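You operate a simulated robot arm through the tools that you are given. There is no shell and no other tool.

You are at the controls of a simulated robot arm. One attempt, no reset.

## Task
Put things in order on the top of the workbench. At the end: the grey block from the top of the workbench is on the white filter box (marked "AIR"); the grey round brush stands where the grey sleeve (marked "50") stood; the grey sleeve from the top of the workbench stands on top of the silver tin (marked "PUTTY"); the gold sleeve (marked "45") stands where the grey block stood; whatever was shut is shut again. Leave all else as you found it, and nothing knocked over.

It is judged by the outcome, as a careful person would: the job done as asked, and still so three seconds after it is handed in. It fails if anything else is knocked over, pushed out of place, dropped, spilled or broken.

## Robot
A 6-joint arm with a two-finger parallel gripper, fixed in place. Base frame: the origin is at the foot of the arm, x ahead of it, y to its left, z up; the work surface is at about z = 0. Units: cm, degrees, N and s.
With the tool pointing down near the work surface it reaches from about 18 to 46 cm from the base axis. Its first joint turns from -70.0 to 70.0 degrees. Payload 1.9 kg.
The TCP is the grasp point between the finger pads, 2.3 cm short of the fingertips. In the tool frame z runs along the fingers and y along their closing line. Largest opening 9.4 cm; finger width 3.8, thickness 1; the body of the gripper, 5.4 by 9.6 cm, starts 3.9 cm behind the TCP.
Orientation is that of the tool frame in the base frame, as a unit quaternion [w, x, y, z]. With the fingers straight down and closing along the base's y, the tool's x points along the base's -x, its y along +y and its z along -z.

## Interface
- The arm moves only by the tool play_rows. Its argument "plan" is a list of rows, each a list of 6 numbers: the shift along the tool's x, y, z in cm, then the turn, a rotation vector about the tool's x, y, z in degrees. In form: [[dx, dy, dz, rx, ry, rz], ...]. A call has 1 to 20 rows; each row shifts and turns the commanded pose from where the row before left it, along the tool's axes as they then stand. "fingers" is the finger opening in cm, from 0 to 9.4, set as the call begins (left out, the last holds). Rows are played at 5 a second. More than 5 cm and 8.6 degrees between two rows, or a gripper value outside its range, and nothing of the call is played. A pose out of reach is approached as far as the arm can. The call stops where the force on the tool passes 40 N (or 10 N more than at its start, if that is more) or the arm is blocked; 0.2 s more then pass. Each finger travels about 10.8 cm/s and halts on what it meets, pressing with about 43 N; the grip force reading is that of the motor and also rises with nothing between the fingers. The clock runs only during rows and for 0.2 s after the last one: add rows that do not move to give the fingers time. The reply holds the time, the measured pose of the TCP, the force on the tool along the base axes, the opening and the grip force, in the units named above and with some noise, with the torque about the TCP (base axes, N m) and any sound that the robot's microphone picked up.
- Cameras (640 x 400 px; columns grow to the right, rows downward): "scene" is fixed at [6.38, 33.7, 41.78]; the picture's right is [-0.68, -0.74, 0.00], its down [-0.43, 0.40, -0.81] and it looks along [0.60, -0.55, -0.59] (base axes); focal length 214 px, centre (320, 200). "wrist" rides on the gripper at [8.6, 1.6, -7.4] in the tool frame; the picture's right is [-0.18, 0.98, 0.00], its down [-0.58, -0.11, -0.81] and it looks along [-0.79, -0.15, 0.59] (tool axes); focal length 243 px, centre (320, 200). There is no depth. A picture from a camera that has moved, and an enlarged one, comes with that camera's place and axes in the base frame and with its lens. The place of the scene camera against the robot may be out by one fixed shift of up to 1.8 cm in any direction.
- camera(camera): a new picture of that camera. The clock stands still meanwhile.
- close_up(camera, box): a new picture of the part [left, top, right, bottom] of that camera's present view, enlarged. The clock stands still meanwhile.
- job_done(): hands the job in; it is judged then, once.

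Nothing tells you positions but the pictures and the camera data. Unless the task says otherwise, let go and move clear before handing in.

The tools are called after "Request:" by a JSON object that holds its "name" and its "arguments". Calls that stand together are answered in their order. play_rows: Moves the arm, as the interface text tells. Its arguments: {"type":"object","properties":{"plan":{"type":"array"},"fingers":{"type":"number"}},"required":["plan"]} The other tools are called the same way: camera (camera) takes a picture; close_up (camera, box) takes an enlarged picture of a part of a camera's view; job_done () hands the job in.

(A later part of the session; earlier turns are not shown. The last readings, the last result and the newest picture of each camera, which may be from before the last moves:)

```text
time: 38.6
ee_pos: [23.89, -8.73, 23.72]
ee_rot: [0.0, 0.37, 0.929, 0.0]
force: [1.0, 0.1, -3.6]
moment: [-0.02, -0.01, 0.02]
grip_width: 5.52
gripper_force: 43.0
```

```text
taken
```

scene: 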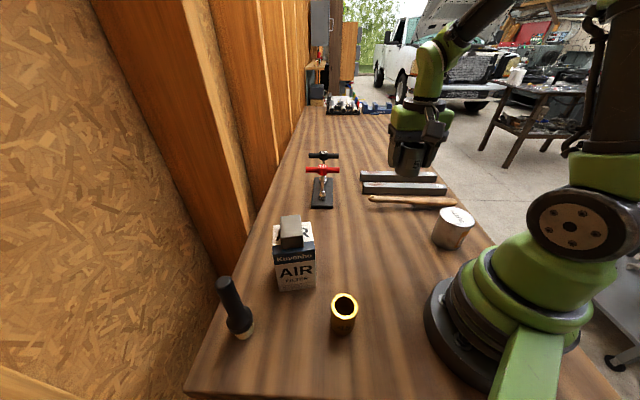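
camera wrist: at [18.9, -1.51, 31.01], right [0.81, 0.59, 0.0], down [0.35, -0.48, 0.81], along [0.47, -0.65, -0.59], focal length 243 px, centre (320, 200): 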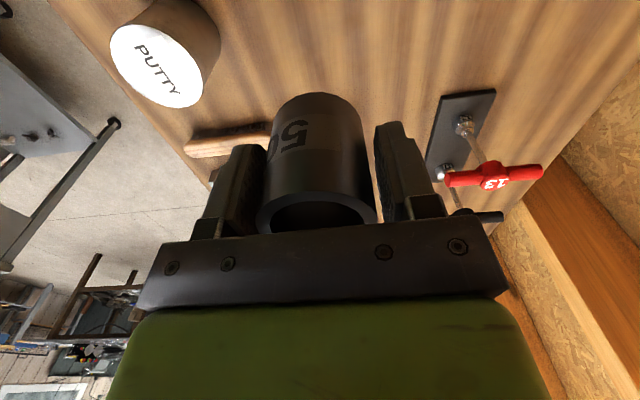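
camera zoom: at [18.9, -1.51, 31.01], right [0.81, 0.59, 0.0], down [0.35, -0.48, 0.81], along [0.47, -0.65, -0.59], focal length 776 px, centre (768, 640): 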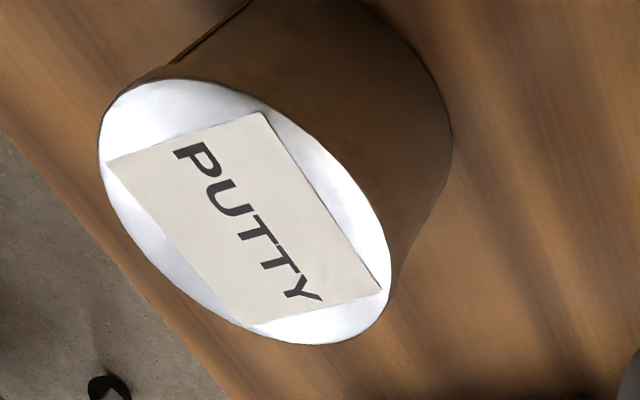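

The tin top fits a circle centred at (13.4,-19.3) with radius 3.7, at z≈8.1. I'll turn the camera clear and move over the tin at a safe height.

Request:
{"name": "play_rows", "arguments": {"plan": [[0, 0, 0, 0, 0, -7.22], [0, 0, 0, 0, 0, -7.22], [0, 0, 0, 0, 0, -7.22], [0, 0, 0, 0, 0, -7.22], [0, 0, 0, 0, 0, -7.22], [0, 0, 0, 0, 0, -7.22], [1.5, -1.53, 0, 0, 0, 0], [1.5, -1.53, 0, 0, 0, 0], [1.5, -1.53, 0, 0, 0, 0], [1.5, -1.53, 0, 0, 0, 0], [1.5, -1.53, 0, 0, 0, 0], [1.5, -1.53, 0, 0, 0, 0], [1.54, -1.51, 0, 0, 0, 0], [0, 0, 0, 0, 0, 0], [0, 0, 0, 0, 0, 0]]}}

Request:
{"name": "camera", "arguments": {"camera": "wrist"}}

Request:
{"name": "camera", "arguments": {"camera": "scene"}}

```text
time: 41.8
ee_pos: [13.58, -19.32, 23.57]
ee_rot: [0.0, 0.0, 1.0, 0.0]
force: [-0.1, -0.2, -3.8]
moment: [-0.04, 0.0, -0.01]
grip_width: 5.53
gripper_force: 43.0
```

```text
taken
camera wrist: at [5.03, -17.69, 30.87], right [0.18, 0.98, 0.0], down [0.58, -0.11, 0.81], along [0.79, -0.15, -0.59], focal length 243 px, centre (320, 200)
```

wrist: 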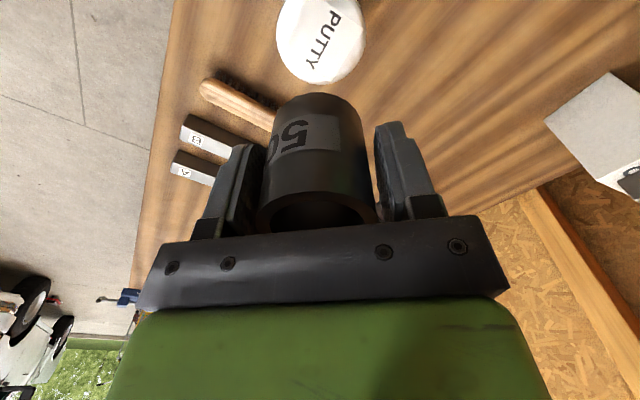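

```text
taken
```

scene: 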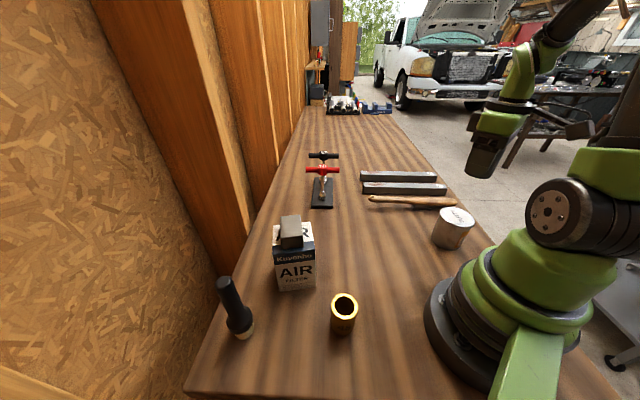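

I'll zoom in to check alignment with the tin.

Request:
{"name": "close_up", "arguments": {"camera": "wrist", "box": [240, 0, 400, 120]}}

```text
3.33 times, centred on (320, 60) of wrist
camera zoom: at [5.03, -17.69, 30.87], right [0.18, 0.98, 0.0], down [0.58, -0.11, 0.81], along [0.79, -0.15, -0.59], focal length 809 px, centre (320, 667)
```

zoom: 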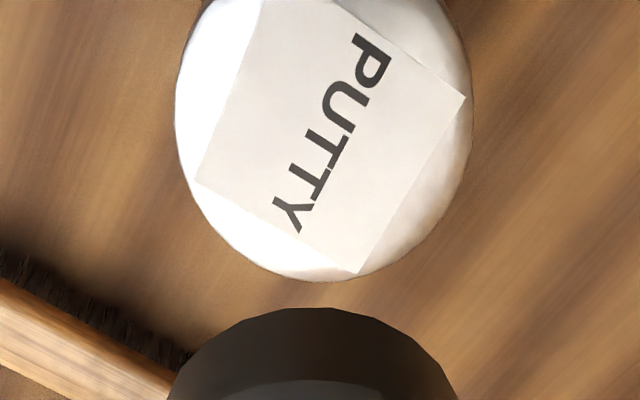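

The tin centre is confirmed at (13.5,-19.2), and the tool is within 0.15 cm of it. I'll descend to about 1.3 cm above contact.

Request:
{"name": "play_rows", "arguments": {"plan": [[0, 0, 1.5, 0, 0, 0], [0, 0, 1.5, 0, 0, 0], [0, 0, 1.5, 0, 0, 0], [0, 0, 1.5, 0, 0, 0], [0, 0, 1.5, 0, 0, 0], [0, 0, 1.3, 0, 0, 0], [0, 0, 1.0, 0, 0, 0], [0, 0, 0.7, 0, 0, 0], [0, 0, 0, 0, 0, 0], [0, 0, 0, 0, 0, 0]]}}

Request:
{"name": "camera", "arguments": {"camera": "wrist"}}

Request:
{"name": "camera", "arguments": {"camera": "scene"}}

```text
time: 44.0
ee_pos: [13.45, -19.21, 13.16]
ee_rot: [0.0, 0.0, 1.0, 0.001]
force: [0.1, 0.0, -2.7]
moment: [-0.03, -0.02, 0.0]
grip_width: 5.5
gripper_force: 43.2
```

```text
taken
camera wrist: at [4.94, -17.61, 20.48], right [0.18, 0.98, 0.0], down [0.58, -0.11, 0.81], along [0.79, -0.15, -0.59], focal length 243 px, centre (320, 200)
```

wrist: 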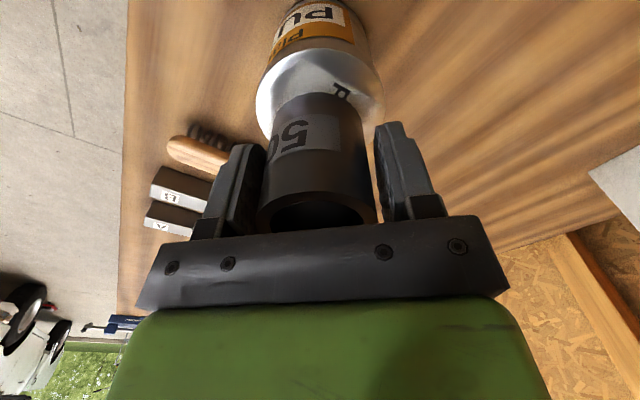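

```text
taken
```

scene: 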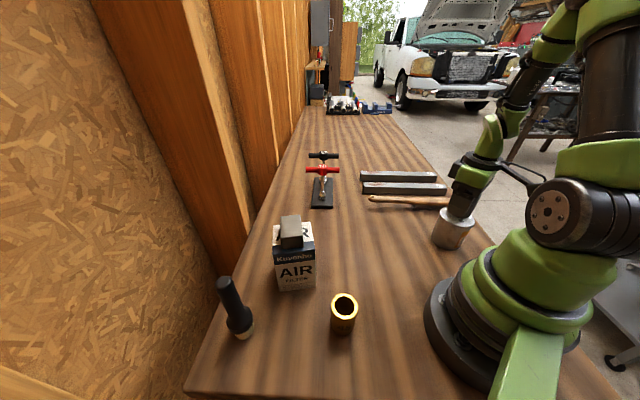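

The sleeve is over the tin and nearly down. I'll lower it slowly in small steps.

Request:
{"name": "play_rows", "arguments": {"plan": [[0, 0, 0.2, 0, 0, 0], [0, 0, 0.2, 0, 0, 0], [0, 0, 0.2, 0, 0, 0], [0, 0, 0.15, 0, 0, 0], [0, 0, 0, 0, 0, 0]]}}

```text
time: 45.2
ee_pos: [13.62, -19.32, 12.39]
ee_rot: [-0.001, 0.0, 1.0, 0.0]
force: [0.3, -2.0, -3.1]
moment: [0.0, 0.0, -0.02]
grip_width: 5.53
gripper_force: 42.8
```

Request:
{"name": "play_rows", "arguments": {"plan": [[0, 0, 0.1, 0, 0, 0], [0, 0, 0.1, 0, 0, 0], [0, 0, 0.1, 0, 0, 0], [0, 0, 0, 0, 0, 0]]}}

Request:
{"name": "close_up", "arguments": {"camera": "scene", "box": [400, 150, 520, 260]}}

```text
time: 46.2
ee_pos: [13.55, -19.45, 12.16]
ee_rot: [0.0, 0.0, 1.0, 0.0]
force: [0.2, -0.2, -3.5]
moment: [-0.04, 0.0, 0.0]
grip_width: 5.51
gripper_force: 42.7
```

```text
3.64 times, centred on (460, 205) of scene
camera zoom: at [6.38, 33.69, 41.78], right [-0.68, -0.74, 0.0], down [-0.43, 0.4, -0.81], along [0.6, -0.55, -0.59], focal length 780 px, centre (-189, 182)
```

zoom: 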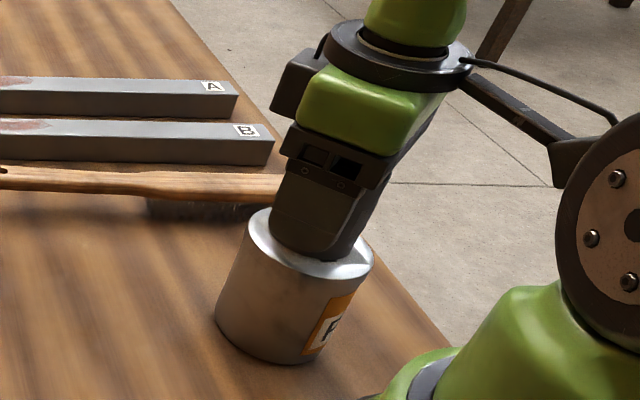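

Request:
{"name": "play_rows", "arguments": {"plan": [[0, 0, 0.1, 0, 0, 0], [0, 0, 0.1, 0, 0, 0], [0, 0, 0, 0, 0, 0]]}}

```text
time: 47.0
ee_pos: [13.49, -19.31, 11.95]
ee_rot: [0.001, 0.0, 1.0, 0.0]
force: [-1.0, 1.1, 34.5]
moment: [0.58, 0.33, 0.24]
grip_width: 5.51
gripper_force: 43.1
```

It made contact with the tin top. I'll ease up to relieve the force.

Request:
{"name": "play_rows", "arguments": {"plan": [[0, 0, -0.05, 0, 0, 0], [0, 0, -0.04, 0, 0, 0], [0, 0, 0, 0, 0, 0]]}}

Request:
{"name": "close_up", "arguments": {"camera": "scene", "box": [400, 150, 520, 260]}}

Request:
{"name": "camera", "arguments": {"camera": "wrist"}}

```text
time: 47.8
ee_pos: [13.36, -19.33, 11.87]
ee_rot: [0.0, 0.0, 1.0, 0.001]
force: [-0.3, 0.1, -3.5]
moment: [-0.01, -0.02, 0.01]
grip_width: 5.46
gripper_force: 43.8
```

```text
3.64 times, centred on (460, 205) of scene
camera zoom: at [6.38, 33.7, 41.78], right [-0.68, -0.74, 0.0], down [-0.43, 0.4, -0.81], along [0.6, -0.55, -0.59], focal length 780 px, centre (-189, 182)
```

zoom: 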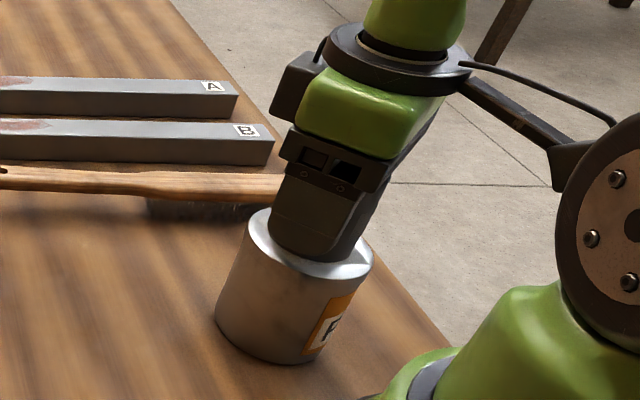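

```text
taken
camera wrist: at [4.95, -17.53, 19.32], right [0.18, 0.98, 0.0], down [0.58, -0.11, 0.81], along [0.79, -0.15, -0.59], focal length 243 px, centre (320, 200)
```

wrist: 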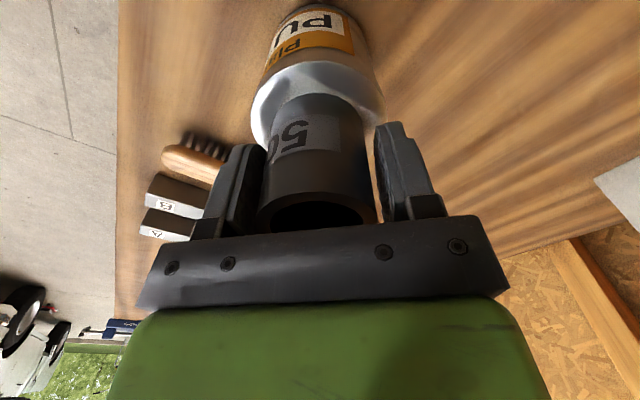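

Request:
{"name": "play_rows", "arguments": {"plan": [[0, 0, 0.04, 0, 0, 0], [0, 0, 0, 0, 0, 0]]}}

```text
time: 48.4
ee_pos: [13.36, -19.24, 12.06]
ee_rot: [-0.001, 0.0, 1.0, 0.0]
force: [0.0, 0.5, -2.4]
moment: [0.0, -0.03, 0.03]
grip_width: 5.53
gripper_force: 42.9
```

The sleeve is just touching the tin, so I'll let go.

Request:
{"name": "play_rows", "arguments": {"plan": [[0, 0, 0.02, 0, 0, 0], [0, 0, 0, 0, 0, 0], [0, 0, 0, 0, 0, 0]], "fingers": 7.6}}

Request:
{"name": "close_up", "arguments": {"camera": "scene", "box": [400, 150, 520, 260]}}

Request:
{"name": "close_up", "arguments": {"camera": "wrist", "box": [180, 0, 460, 245]}}

```text
time: 49.2
ee_pos: [13.54, -19.34, 12.01]
ee_rot: [0.0, 0.0, 1.0, 0.0]
force: [-0.8, 0.3, 0.5]
moment: [-0.01, -0.02, 0.01]
grip_width: 7.61
gripper_force: 0.0
```

```text
3.64 times, centred on (460, 205) of scene
camera zoom: at [6.38, 33.7, 41.78], right [-0.68, -0.74, 0.0], down [-0.43, 0.4, -0.81], along [0.6, -0.55, -0.59], focal length 780 px, centre (-189, 182)
```

zoom: 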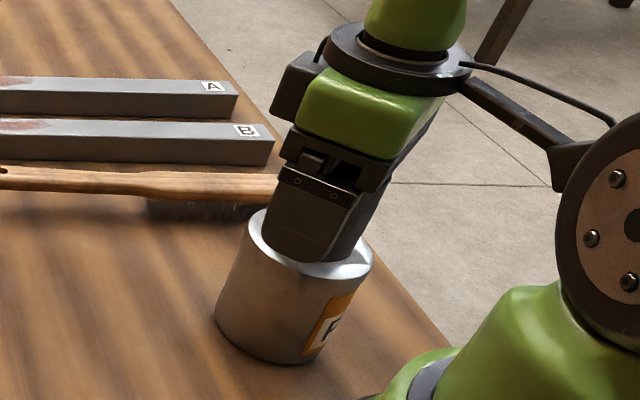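

```text
1.63 times, centred on (320, 122) of wrist
camera zoom: at [4.94, -17.62, 19.27], right [0.18, 0.98, 0.0], down [0.58, -0.11, 0.81], along [0.79, -0.15, -0.59], focal length 396 px, centre (320, 326)
```

zoom: 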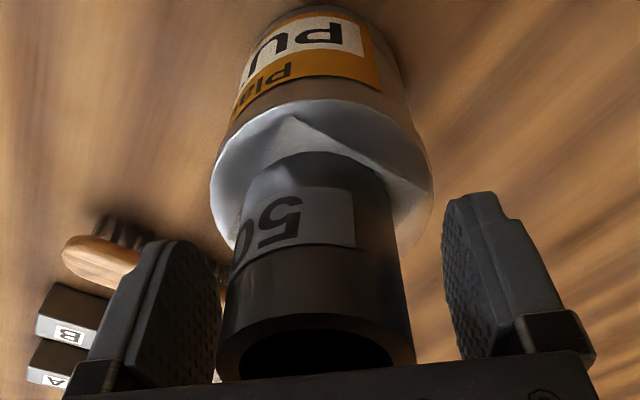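

The sleeve stands on the tin. I'll rise straight up and check.

Request:
{"name": "play_rows", "arguments": {"plan": [[0, 0, -0.5, 0, 0, 0], [0, 0, -1, 0, 0, 0], [0, 0, -1.5, 0, 0, 0], [0, 0, -2, 0, 0, 0], [0, 0, -2.5, 0, 0, 0], [0, 0, -2.5, 0, 0, 0], [0, 0, -2, 0, 0, 0], [0, 0, 0, 0, 0, 0]]}}

Request:
{"name": "camera", "arguments": {"camera": "wrist"}}

Request:
{"name": "camera", "arguments": {"camera": "scene"}}

Request:
{"name": "close_up", "arguments": {"camera": "scene", "box": [400, 150, 520, 260]}}

```text
time: 51.0
ee_pos: [13.4, -19.4, 24.13]
ee_rot: [0.0, 0.0, 1.0, 0.0]
force: [1.1, 0.0, 0.1]
moment: [-0.02, 0.0, 0.02]
grip_width: 7.6
gripper_force: 0.1
```

```text
taken
camera wrist: at [4.97, -17.63, 31.42], right [0.18, 0.98, 0.0], down [0.58, -0.11, 0.81], along [0.79, -0.15, -0.59], focal length 243 px, centre (320, 200)
```

wrist: 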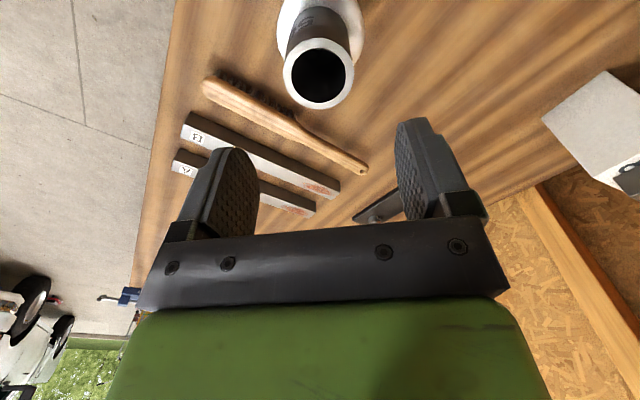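

```text
taken
```

scene: 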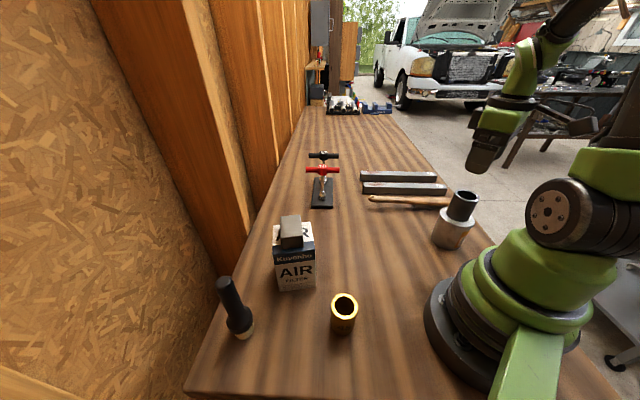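

```text
3.64 times, centred on (460, 205) of scene
camera zoom: at [6.38, 33.7, 41.78], right [-0.68, -0.74, 0.0], down [-0.43, 0.4, -0.81], along [0.6, -0.55, -0.59], focal length 780 px, centre (-189, 182)
```

zoom: 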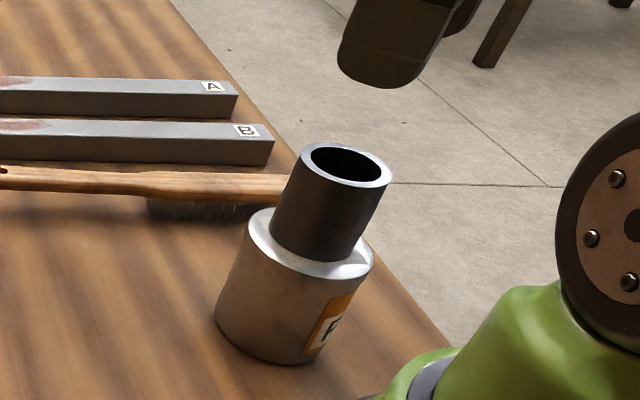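

The grey sleeve stands cleanly on the tin. Next is the gold sleeve, near (18,16). I'll go round in an arc to hover above it.

Request:
{"name": "play_rows", "arguments": {"plan": [[-1.9, 1.86, 0, 0, 0, 0], [-1.9, 1.86, 0, 0, 0, 0], [-1.9, 1.86, 0, 0, 0, 0], [-1.9, 1.86, 0, 0, 0, 0], [-1.9, 1.86, 0, 0, 0, 0], [0.07, 2.57, 0, 0, 0, 0], [0.07, 2.57, 0, 0, 0, 0], [0.07, 2.57, 0, 0, 0, 0], [0.07, 2.57, 0, 0, 0, 0], [0.07, 2.57, 0, 0, 0, 0], [0.07, 2.57, 0, 0, 0, 0], [0.07, 2.57, 0, 0, 0, 0], [1.47, 2.5, 0, 0, 0, 0], [1.47, 2.5, 0, 0, 0, 0], [1.47, 2.5, 0, 0, 0, 0], [0, 0, 1, 0, 0, 0], [0, 0, 1, 0, 0, 0], [0, 0, 0, 0, 0, 0], [0, 0, 0, 0, 0, 0]]}}

Request:
{"name": "camera", "arguments": {"camera": "wrist"}}

Request:
{"name": "camera", "arguments": {"camera": "scene"}}

```text
time: 55.0
ee_pos: [18.11, 15.49, 21.9]
ee_rot: [0.0, 0.0, 1.0, -0.001]
force: [0.2, -0.1, -0.3]
moment: [-0.03, 0.01, 0.0]
grip_width: 7.61
gripper_force: 0.0
```

```text
taken
camera wrist: at [9.5, 17.18, 29.16], right [0.18, 0.98, 0.0], down [0.58, -0.11, 0.81], along [0.79, -0.15, -0.59], focal length 243 px, centre (320, 200)
```

wrist: 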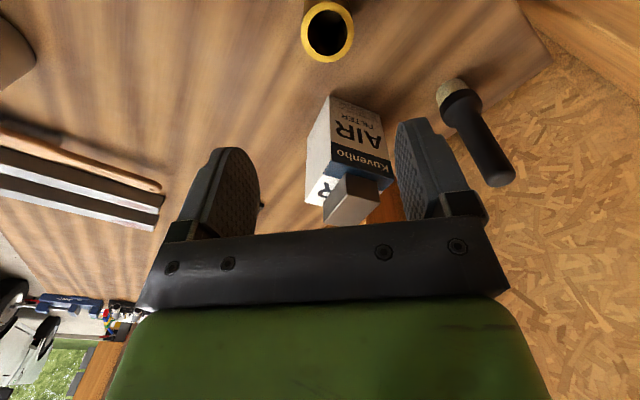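

```text
taken
```

scene: 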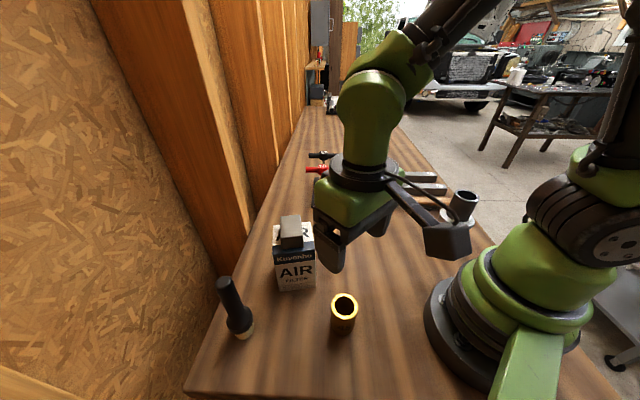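

Request:
{"name": "close_up", "arguments": {"camera": "wrist", "box": [260, 0, 400, 105]}}

Request:
{"name": "close_up", "arguments": {"camera": "wrist", "box": [400, 50, 560, 200]}}

Request:
{"name": "close_up", "arguments": {"camera": "scene", "box": [195, 260, 375, 370]}}

```text
3.81 times, centred on (330, 52) of wrist
camera zoom: at [9.5, 17.18, 29.16], right [0.18, 0.98, 0.0], down [0.58, -0.11, 0.81], along [0.79, -0.15, -0.59], focal length 924 px, centre (282, 762)
```

zoom: 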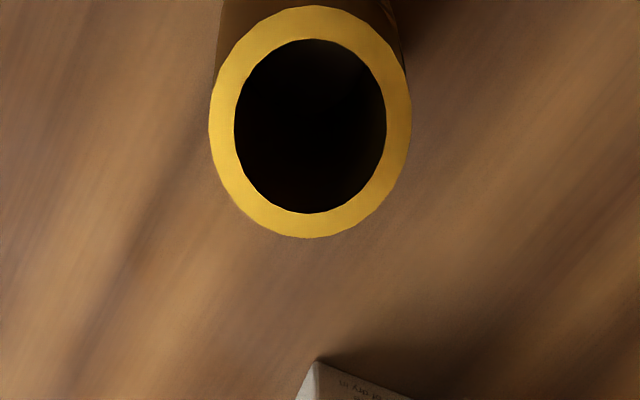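

```text
2.67 times, centred on (480, 125) of wrist
camera zoom: at [9.5, 17.18, 29.16], right [0.18, 0.98, 0.0], down [0.58, -0.11, 0.81], along [0.79, -0.15, -0.59], focal length 647 px, centre (-107, 400)
```

zoom: 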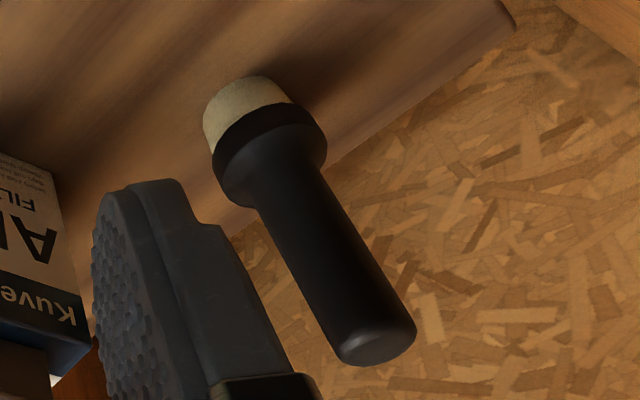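

```text
3.56 times, centred on (285, 315) of scene
camera zoom: at [6.38, 33.7, 41.78], right [-0.68, -0.74, 0.0], down [-0.43, 0.4, -0.81], along [0.6, -0.55, -0.59], focal length 763 px, centre (444, -209)
```

zoom: 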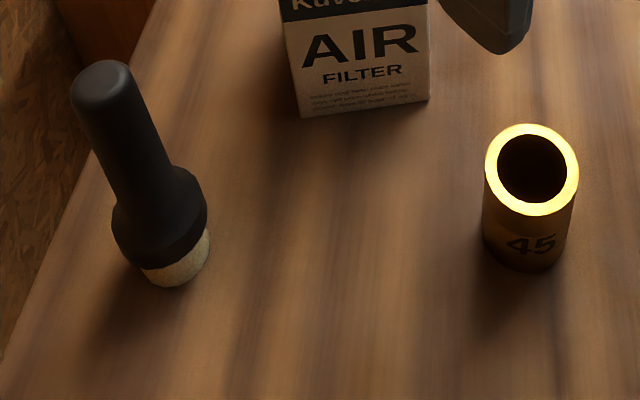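

The gold sleeve centre is near (17.65,16.3), about 5.8 tall. I'll line up and descend partway.

Request:
{"name": "play_rows", "arguments": {"plan": [[0.22, 0.36, 1, 0, 0, 0], [0.22, 0.36, 1.5, 0, 0, 0], [0, 0, 2, 0, 0, 0], [0, 0, 2, 0, 0, 0], [0, 0, 2, 0, 0, 0], [0, 0, 2, 0, 0, 0], [0, 0, 1.5, 0, 0, 0], [0, 0, 0.5, 0, 0, 0], [0, 0, 0, 0, 0, 0], [0, 0, 0, 0, 0, 0]], "fingers": 8.0}}

Request:
{"name": "camera", "arguments": {"camera": "wrist"}}

Request:
{"name": "close_up", "arguments": {"camera": "wrist", "box": [240, 40, 400, 200]}}

```text
time: 57.2
ee_pos: [17.65, 16.08, 9.43]
ee_rot: [-0.001, 0.0, 1.0, 0.0]
force: [0.2, -0.1, 0.1]
moment: [0.03, 0.01, 0.04]
grip_width: 8.01
gripper_force: 0.0
```

```text
taken
camera wrist: at [9.13, 17.88, 16.81], right [0.18, 0.98, 0.0], down [0.58, -0.11, 0.81], along [0.79, -0.15, -0.59], focal length 243 px, centre (320, 200)
```

wrist: 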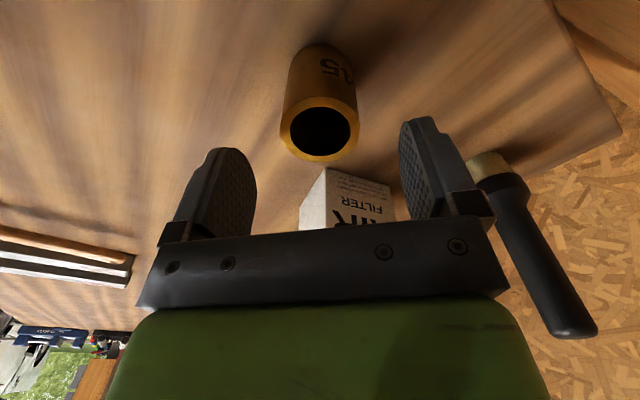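

```text
2.50 times, centred on (320, 120) of wrist
camera zoom: at [9.13, 17.88, 16.81], right [0.18, 0.98, 0.0], down [0.58, -0.11, 0.81], along [0.79, -0.15, -0.59], focal length 606 px, centre (320, 400)
```

zoom: 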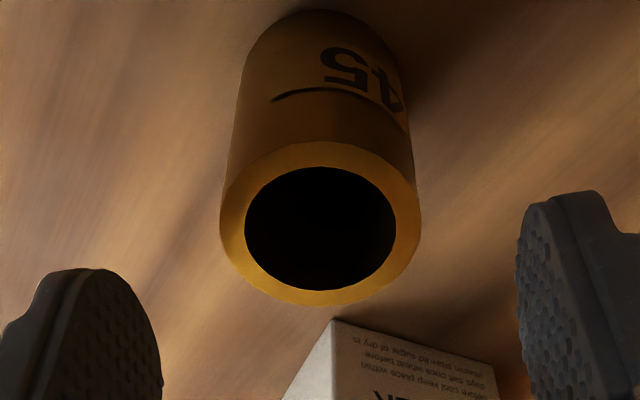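

It's well centred. I'll descend and grip the gold sleeve.

Request:
{"name": "play_rows", "arguments": {"plan": [[0.1, 0, 1.2, 0, 0, 0], [0, 0, 1.2, 0, 0, 0], [0, 0, 1.2, 0, 0, 0], [0, 0, 1.2, 0, 0, 0], [0, 0, 0.8, 0, 0, 0], [0, 0, 0.4, 0, 0, 0], [0, 0, 0, 0, 0, 0], [0, 0, 0, 0, 0, 0]]}}

Request:
{"name": "camera", "arguments": {"camera": "wrist"}}

```text
time: 59.0
ee_pos: [17.55, 16.16, 3.53]
ee_rot: [-0.001, -0.001, 1.0, -0.001]
force: [-0.6, -0.2, 1.0]
moment: [-0.03, 0.01, 0.02]
grip_width: 8.0
gripper_force: 0.0
```

```text
taken
camera wrist: at [9.05, 17.87, 10.76], right [0.18, 0.98, 0.0], down [0.58, -0.11, 0.81], along [0.79, -0.15, -0.59], focal length 243 px, centre (320, 200)
```

wrist: 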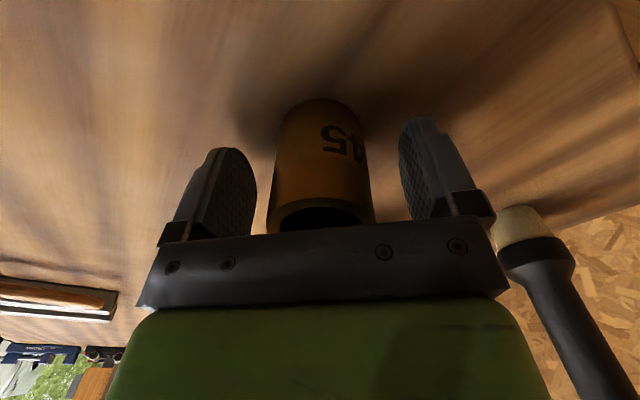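

Request:
{"name": "play_rows", "arguments": {"plan": [[0, 0, 0, 0, 0, 0], [0, 0, 0, 0, 0, 0], [0, 0, 0, 0, 0, 0], [0, 0, 0, 0, 0, 0]], "fingers": 0}}

Request:
{"name": "play_rows", "arguments": {"plan": [[0, 0, -0.3, 0, 0, 0], [0, 0, -0.4, 0, 0, 0], [0, 0, -0.5, 0, 0, 0], [0, 0, 0, 0, 0, 0], [0, 0, 0, 0, 0, 0]]}}

Request:
{"name": "camera", "arguments": {"camera": "wrist"}}

Request:
{"name": "camera", "arguments": {"camera": "scene"}}

```text
time: 60.0
ee_pos: [17.67, 15.99, 3.48]
ee_rot: [0.0, 0.0, 1.0, 0.0]
force: [1.1, -0.2, -0.3]
moment: [0.01, -0.06, -0.03]
grip_width: 5.09
gripper_force: 43.5
```

```text
time: 61.2
ee_pos: [17.66, 16.09, 4.84]
ee_rot: [0.0, 0.0, 1.0, 0.0]
force: [0.1, 0.2, -3.3]
moment: [0.01, -0.02, 0.0]
grip_width: 5.08
gripper_force: 42.4
```

```text
taken
camera wrist: at [9.07, 17.83, 12.04], right [0.18, 0.98, 0.0], down [0.58, -0.11, 0.81], along [0.79, -0.15, -0.59], focal length 243 px, centre (320, 200)
```

wrist: 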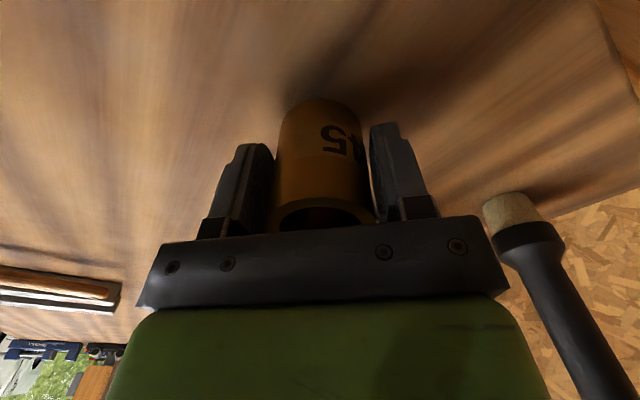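

```text
taken
```

scene: 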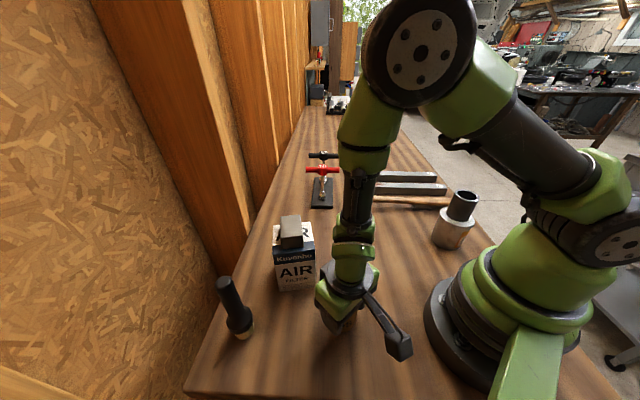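

The gold sleeve is held. I'll lift it and carry it to above the block's old spot at (23.3,-9.2).

Request:
{"name": "play_rows", "arguments": {"plan": [[0, 0, -2.2, 0, 0, 0], [0, 0, -2.2, 0, 0, 0], [0, 0, -2.2, 0, 0, 0], [0, 0, -2.2, 0, 0, 0], [0, 0, -2.2, 0, 0, 0], [0, 0, -2.2, 0, 0, 0], [0, 0, -2.2, 0, 0, 0], [-1.2, -2.55, 0, 0, 0, 0], [-1.2, -2.55, 0, 0, 0, 0], [-1.2, -2.55, 0, 0, 0, 0], [-1.2, -2.55, 0, 0, 0, 0], [-0.143, -2.535, 0, 0, 0, 0], [-0.143, -2.535, 0, 0, 0, 0], [-0.143, -2.535, 0, 0, 0, 0], [-0.143, -2.535, 0, 0, 0, 0], [-0.143, -2.535, 0, 0, 0, 0], [-0.143, -2.535, 0, 0, 0, 0], [0, 0, 0, 0, 0, 0], [0, 0, 0, 0, 0, 0]]}}

Request:
{"name": "camera", "arguments": {"camera": "wrist"}}

Request:
{"name": "camera", "arguments": {"camera": "scene"}}

```text
time: 65.2
ee_pos: [23.37, -9.33, 20.01]
ee_rot: [0.0, 0.0, 1.0, 0.0]
force: [-0.4, 0.2, -3.1]
moment: [0.01, 0.01, -0.02]
grip_width: 5.09
gripper_force: 42.8
```

```text
taken
camera wrist: at [14.87, -7.62, 27.34], right [0.18, 0.98, 0.0], down [0.58, -0.11, 0.81], along [0.79, -0.15, -0.59], focal length 243 px, centre (320, 200)
```

wrist: 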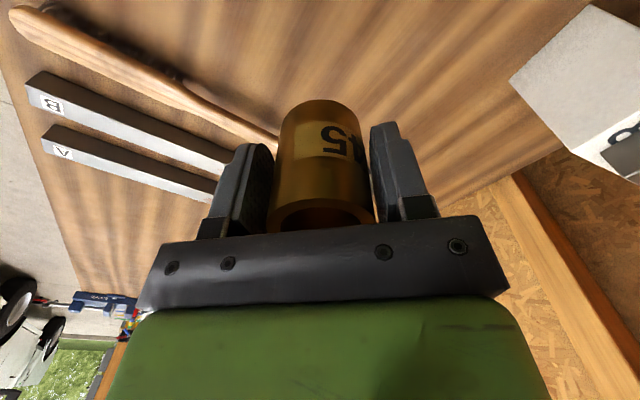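

```text
taken
```

scene: 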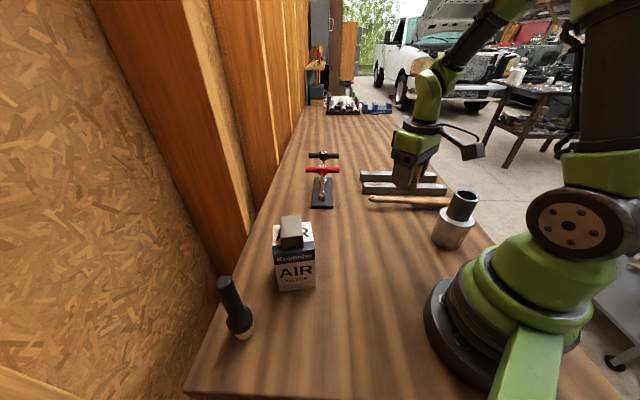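

I'm over the block's old place. I'll descend to just above the bench.

Request:
{"name": "play_rows", "arguments": {"plan": [[0.08, 0, 1.5, 0, 0, 0], [0, 0, 2, 0, 0, 0], [0, 0, 2, 0, 0, 0], [0, 0, 2, 0, 0, 0], [0, 0, 2, 0, 0, 0], [0, 0, 2, 0, 0, 0], [0, 0, 1.5, 0, 0, 0], [0, 0, 1.2, 0, 0, 0], [0, 0, 0.8, 0, 0, 0], [0, 0, 0.5, 0, 0, 0], [0, 0, 0, 0, 0, 0], [0, 0, 0, 0, 0, 0]]}}

Request:
{"name": "camera", "arguments": {"camera": "scene"}}

```text
time: 67.8
ee_pos: [22.98, -9.17, 4.71]
ee_rot: [-0.001, 0.0, 1.0, 0.0]
force: [0.1, -1.0, -3.7]
moment: [0.01, -0.01, -0.04]
grip_width: 5.07
gripper_force: 42.7
```

```text
taken
```

scene: 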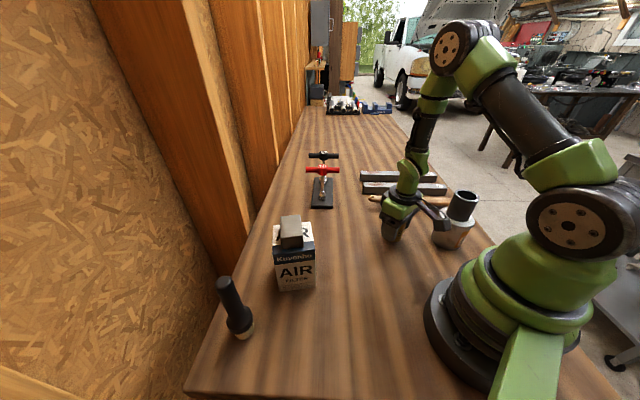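

Request:
{"name": "camera", "arguments": {"camera": "wrist"}}

Request:
{"name": "play_rows", "arguments": {"plan": [[0, 0, 0.3, 0, 0, 0], [0, 0, 0.3, 0, 0, 0], [0, 0, 0.2, 0, 0, 0], [0, 0, 0, 0, 0, 0]]}}

```text
taken
camera wrist: at [14.55, -7.54, 11.94], right [0.18, 0.98, 0.0], down [0.58, -0.11, 0.81], along [0.79, -0.15, -0.59], focal length 243 px, centre (320, 200)
```

wrist: 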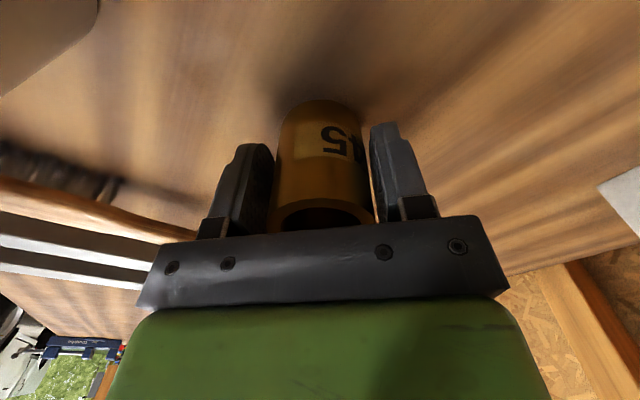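

```text
time: 68.8
ee_pos: [23.03, -9.21, 3.77]
ee_rot: [-0.001, 0.0, 1.0, 0.0]
force: [-0.6, 0.3, -3.3]
moment: [0.0, -0.04, -0.04]
grip_width: 5.08
gripper_force: 43.1
```

I'm about 0.2 cm short in x, so I'll correct that and then touch down gently.

Request:
{"name": "play_rows", "arguments": {"plan": [[-0.22, -0.05, 0, 0, 0, 0], [0, 0, 0.1, 0, 0, 0], [0, 0, 0.1, 0, 0, 0], [0, 0, 0, 0, 0, 0]]}}

Request:
{"name": "camera", "arguments": {"camera": "wrist"}}

```text
time: 69.8
ee_pos: [23.45, -9.27, 3.65]
ee_rot: [0.0, 0.0, 1.0, 0.0]
force: [-0.4, 0.8, -3.7]
moment: [-0.03, -0.02, 0.0]
grip_width: 5.07
gripper_force: 43.1
```

```text
taken
camera wrist: at [14.82, -7.65, 10.89], right [0.18, 0.98, 0.0], down [0.58, -0.11, 0.81], along [0.79, -0.15, -0.59], focal length 243 px, centre (320, 200)
```

wrist: 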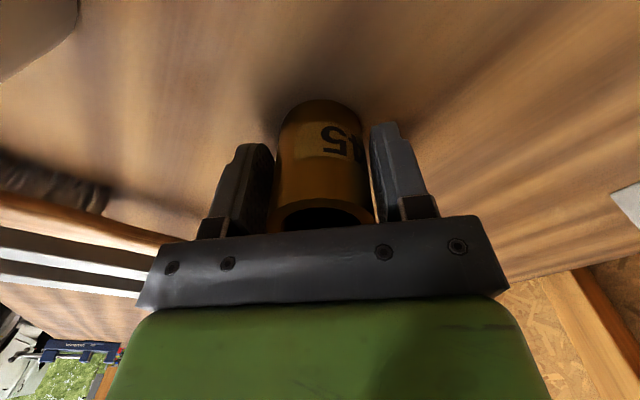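

Request:
{"name": "play_rows", "arguments": {"plan": [[0, 0, 0.07, 0, 0, 0], [0, 0, 0, 0, 0, 0]]}}

```text
time: 70.4
ee_pos: [23.3, -9.23, 3.52]
ee_rot: [0.0, -0.001, 1.0, 0.0]
force: [0.5, 0.5, -3.5]
moment: [0.01, 0.02, 0.06]
grip_width: 5.07
gripper_force: 43.0
```

Request:
{"name": "play_rows", "arguments": {"plan": [[0, 0, 0.07, 0, 0, 0], [0, 0, 0, 0, 0, 0]]}}

```text
time: 71.0
ee_pos: [23.33, -9.39, 3.43]
ee_rot: [0.0, 0.0, 1.0, -0.001]
force: [-2.4, 1.3, 2.4]
moment: [-0.04, -0.05, -0.03]
grip_width: 5.08
gripper_force: 43.0
```

The sleeve is touching the bench, so I'll let go.

Request:
{"name": "play_rows", "arguments": {"plan": [[0, 0, -0.02, 0, 0, 0], [0, 0, 0, 0, 0, 0], [0, 0, 0, 0, 0, 0]], "fingers": 7.6}}

Request:
{"name": "play_rows", "arguments": {"plan": [[0, 0, -0.5, 0, 0, 0], [0, 0, -1, 0, 0, 0], [0, 0, -1.5, 0, 0, 0], [0, 0, -2, 0, 0, 0], [0, 0, -2.5, 0, 0, 0], [0, 0, -2.5, 0, 0, 0], [0, 0, -2.5, 0, 0, 0], [0, 0, -2.5, 0, 0, 0], [0, 0, -2, 0, 0, 0], [0, 0, 0, 0, 0, 0]]}}

Request:
{"name": "camera", "arguments": {"camera": "wrist"}}

Request:
{"name": "camera", "arguments": {"camera": "scene"}}

```text
time: 71.8
ee_pos: [23.42, -9.33, 3.47]
ee_rot: [0.0, 0.001, 1.0, 0.0]
force: [0.1, 0.1, -0.2]
moment: [0.0, 0.02, 0.02]
grip_width: 7.6
gripper_force: 0.0
```

```text
time: 74.0
ee_pos: [23.36, -9.35, 20.37]
ee_rot: [0.001, 0.0, 1.0, 0.001]
force: [-0.1, 0.4, -0.1]
moment: [0.02, 0.0, 0.04]
grip_width: 7.61
gripper_force: 0.2
```

```text
taken
camera wrist: at [14.87, -7.59, 27.64], right [0.18, 0.98, 0.0], down [0.58, -0.11, 0.81], along [0.79, -0.15, -0.59], focal length 243 px, centre (320, 200)
```

wrist: 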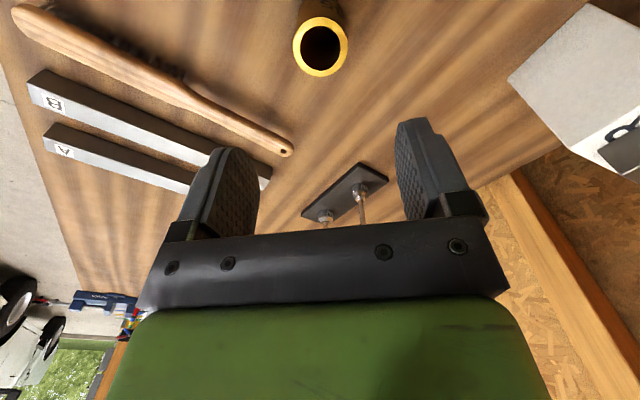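

```text
taken
```

scene: 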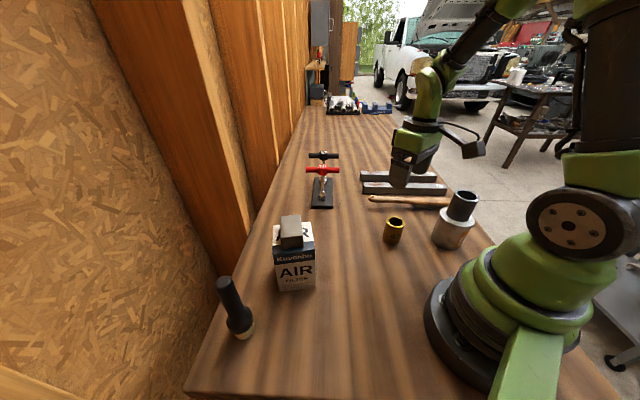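

The gold sleeve stands in the block's place. The last item is the brush, near (28,30.5) by the wall. I'll go round to view it from the robot side, with the closing line parallel to the wall.

Request:
{"name": "play_rows", "arguments": {"plan": [[0, 0, -2.5, 0, 0, 0], [0, 0, -2.5, 0, 0, 0], [0.22, 2.66, 0, 0, 0, 0], [0.22, 2.66, 0, 0, 0, 0], [0.22, 2.66, 0, 0, 0, 0], [0.22, 2.66, 0, 0, 0, 0], [0.22, 2.66, 0, 0, 0, 0], [0.22, 2.66, 0, 0, 0, 0], [0.22, 2.66, 0, 0, 0, 0], [0.22, 2.66, 0, 0, 0, 0], [0.22, 2.66, 0, 0, 0, 0], [0.22, 2.66, 0, 0, 0, 0], [0.22, 2.66, 0, 0, 0, 0], [0, 0, 0, 0, 0, -7.5], [0, 0, 0, 0, 0, -7.5], [0, 0, 0, 0, 0, -7.5], [0, 0, 0, 0, 0, -7.5], [0, 0, 0, 0, 0, -7.5], [0, 0, 0, 0, 0, -7.5], [0, 0, 0, 0, 0, 0]]}}

Request:
{"name": "camera", "arguments": {"camera": "wrist"}}

Request:
{"name": "camera", "arguments": {"camera": "scene"}}

```text
time: 78.2
ee_pos: [21.05, 19.89, 25.56]
ee_rot: [0.0, -0.383, 0.924, 0.0]
force: [-0.1, 0.1, 1.1]
moment: [0.01, 0.02, 0.01]
grip_width: 7.58
gripper_force: 0.0
```

```text
taken
camera wrist: at [13.81, 15.05, 32.82], right [-0.57, 0.82, 0.0], down [0.49, 0.33, 0.81], along [0.66, 0.46, -0.59], focal length 243 px, centre (320, 200)
```

wrist: 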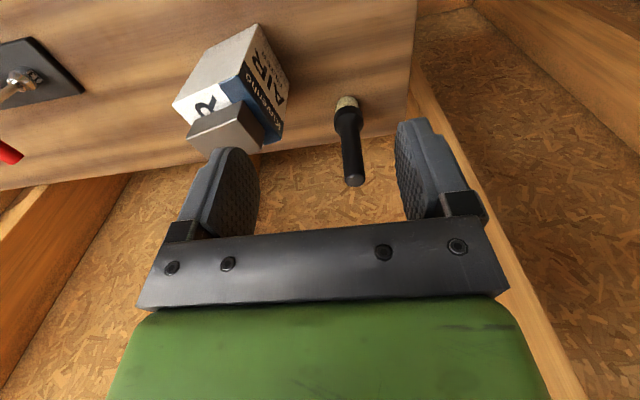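

```text
taken
```

scene: 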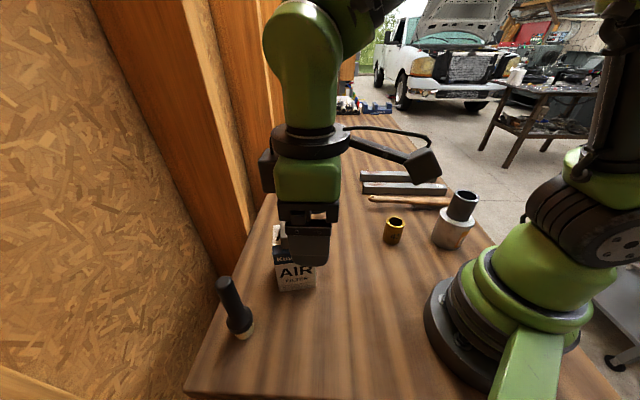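

Request:
{"name": "close_up", "arguments": {"camera": "wrist", "box": [290, 70, 420, 200]}}

Request:
{"name": "close_up", "arguments": {"camera": "scene", "box": [180, 250, 290, 360]}}

```text
3.08 times, centred on (355, 135) of wrist
camera zoom: at [13.81, 15.05, 32.82], right [-0.57, 0.82, 0.0], down [0.49, 0.33, 0.81], along [0.66, 0.46, -0.59], focal length 746 px, centre (212, 400)
```

zoom: 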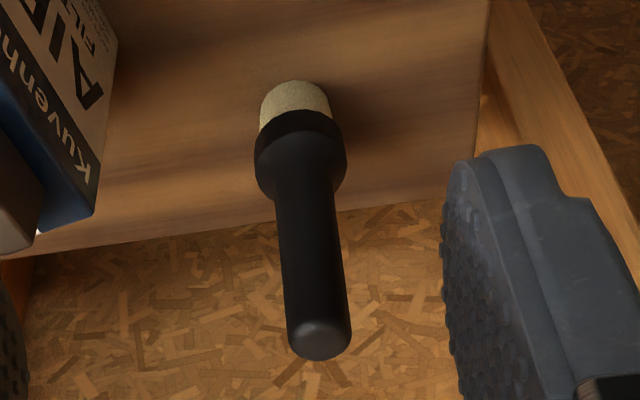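

```text
3.64 times, centred on (235, 305) of scene
camera zoom: at [6.38, 33.7, 41.78], right [-0.68, -0.74, 0.0], down [-0.43, 0.4, -0.81], along [0.6, -0.55, -0.59], focal length 780 px, centre (629, -182)
```

zoom: 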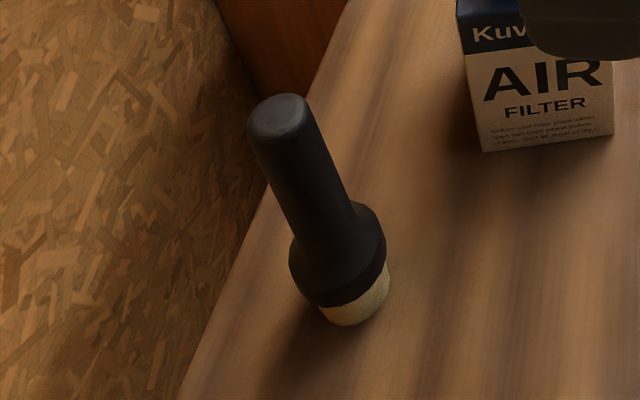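

The brush stands at about (28.7,30.2), roughly 14.5 tall, with a 2.3 cm handle. I'll check how close the wall is before going there.

Request:
{"name": "close_up", "arguments": {"camera": "scene", "box": [80, 100, 320, 290]}}

Request:
{"name": "close_up", "arguments": {"camera": "wrist", "box": [0, 100, 200, 300]}}

```text
2.11 times, centred on (200, 195) of scene
camera zoom: at [6.38, 33.7, 41.78], right [-0.68, -0.74, 0.0], down [-0.43, 0.4, -0.81], along [0.6, -0.55, -0.59], focal length 452 px, centre (573, 210)
```

zoom: 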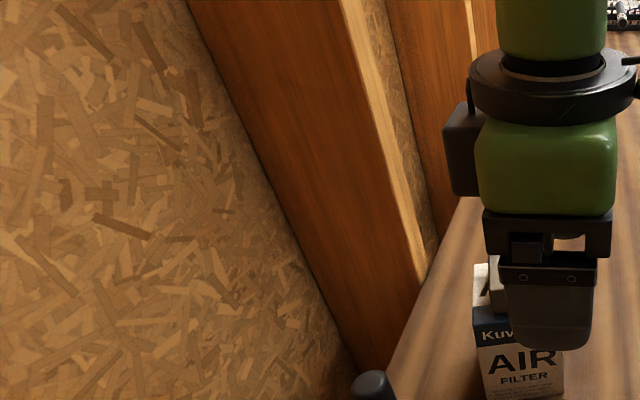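

```text
2.00 times, centred on (100, 200) of wrist
camera zoom: at [13.81, 15.05, 32.82], right [-0.57, 0.82, 0.0], down [0.49, 0.33, 0.81], along [0.66, 0.46, -0.59], focal length 485 px, centre (760, 200)
```

zoom: 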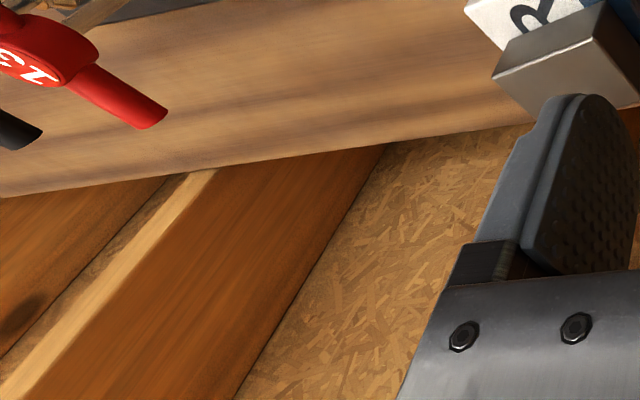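

The wall sits well beyond the bench edge, so there's room. I'll move above the brush, staying over its top, and look again.

Request:
{"name": "play_rows", "arguments": {"plan": [[-2.1, 0.295, 0.7, 0, 0, 0], [-2.1, 0.295, 0.7, 0, 0, 0], [-2.1, 0.295, 0.7, 0, 0, 0], [-2.1, 0.295, 0.7, 0, 0, 0], [-2.1, 0.295, 0.7, 0, 0, 0], [-2.1, 0.295, 0.7, 0, 0, 0], [0, 0, 0, 0, 0, 0], [0, 0, 0, 0, 0, 0]], "fingers": 7.0}}

Request:
{"name": "camera", "arguments": {"camera": "wrist"}}

Request:
{"name": "camera", "arguments": {"camera": "scene"}}

Request:
{"name": "close_up", "arguments": {"camera": "wrist", "box": [240, 0, 400, 120]}}

```text
time: 80.0
ee_pos: [28.57, 30.14, 21.31]
ee_rot: [0.0, -0.383, 0.924, 0.0]
force: [-0.1, -0.9, -0.4]
moment: [0.02, 0.02, 0.0]
grip_width: 7.0
gripper_force: 0.0
```

```text
taken
camera wrist: at [21.36, 25.19, 28.45], right [-0.56, 0.83, 0.0], down [0.49, 0.33, 0.81], along [0.67, 0.46, -0.59], focal length 243 px, centre (320, 200)
```

wrist: 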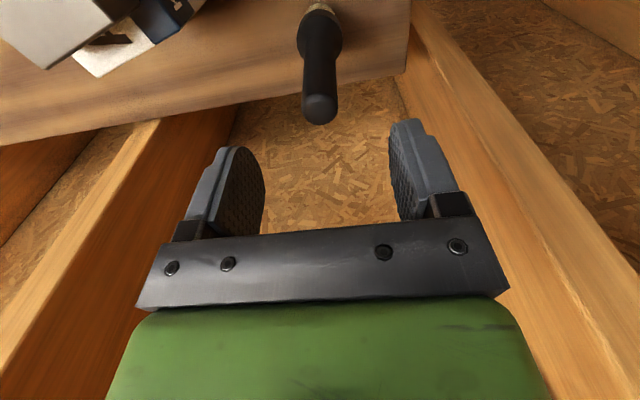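

```text
taken
```

scene: 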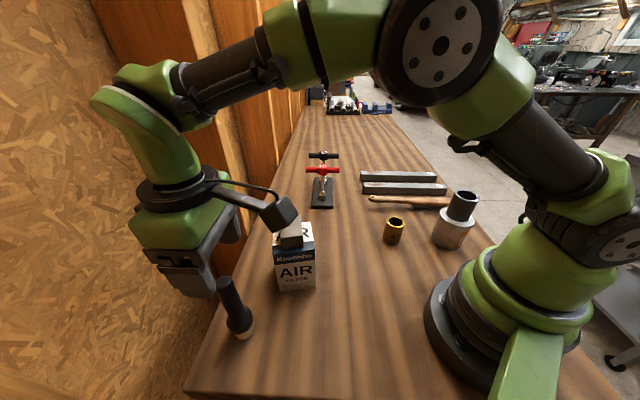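

```text
3.33 times, centred on (320, 60) of wrist
camera zoom: at [21.36, 25.19, 28.45], right [-0.56, 0.83, 0.0], down [0.49, 0.33, 0.81], along [0.67, 0.46, -0.59], focal length 809 px, centre (320, 667)
```

zoom: 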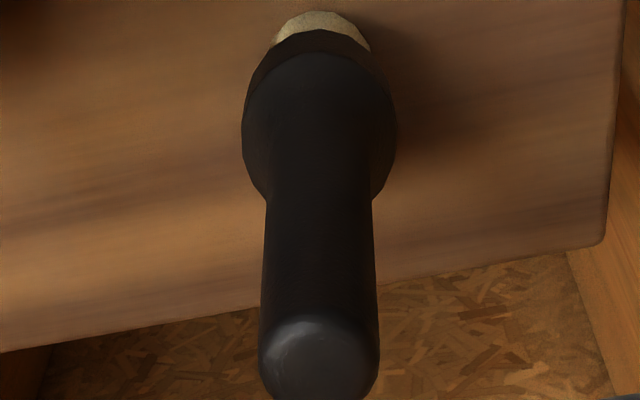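

The brush is lined up between the fingers. I'll descend partway and check clearance to its top.

Request:
{"name": "play_rows", "arguments": {"plan": [[-0.1, 0, 1.2, 0, 0, 0], [0, 0, 1.2, 0, 0, 0], [0, 0, 1.2, 0, 0, 0], [0, 0, 1.2, 0, 0, 0], [0, 0, 1.2, 0, 0, 0], [0, 0, 1.0, 0, 0, 0], [0, 0, 0, 0, 0, 0], [0, 0, 0, 0, 0, 0]]}}

Request:
{"name": "camera", "arguments": {"camera": "wrist"}}

Request:
{"name": "close_up", "arguments": {"camera": "scene", "box": [120, 170, 320, 350]}}

```text
time: 81.8
ee_pos: [28.71, 30.13, 14.4]
ee_rot: [0.0, -0.383, 0.924, 0.0]
force: [-0.1, -0.1, 0.5]
moment: [0.01, -0.01, -0.02]
grip_width: 6.99
gripper_force: 0.0
```

```text
taken
camera wrist: at [21.57, 25.27, 21.62], right [-0.56, 0.83, 0.0], down [0.49, 0.33, 0.81], along [0.67, 0.46, -0.59], focal length 243 px, centre (320, 200)
```

wrist: 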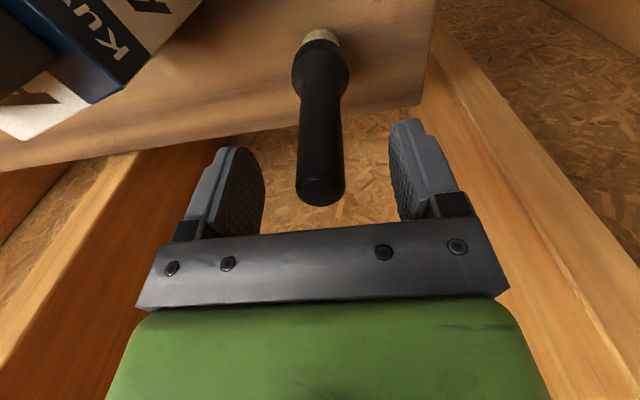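

```text
2.22 times, centred on (220, 260) of scene
camera zoom: at [6.38, 33.7, 41.78], right [-0.68, -0.74, 0.0], down [-0.43, 0.4, -0.81], along [0.6, -0.55, -0.59], focal length 477 px, centre (542, 67)
```

zoom: 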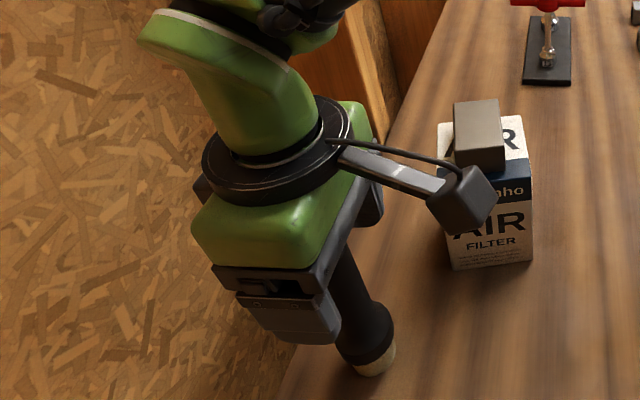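

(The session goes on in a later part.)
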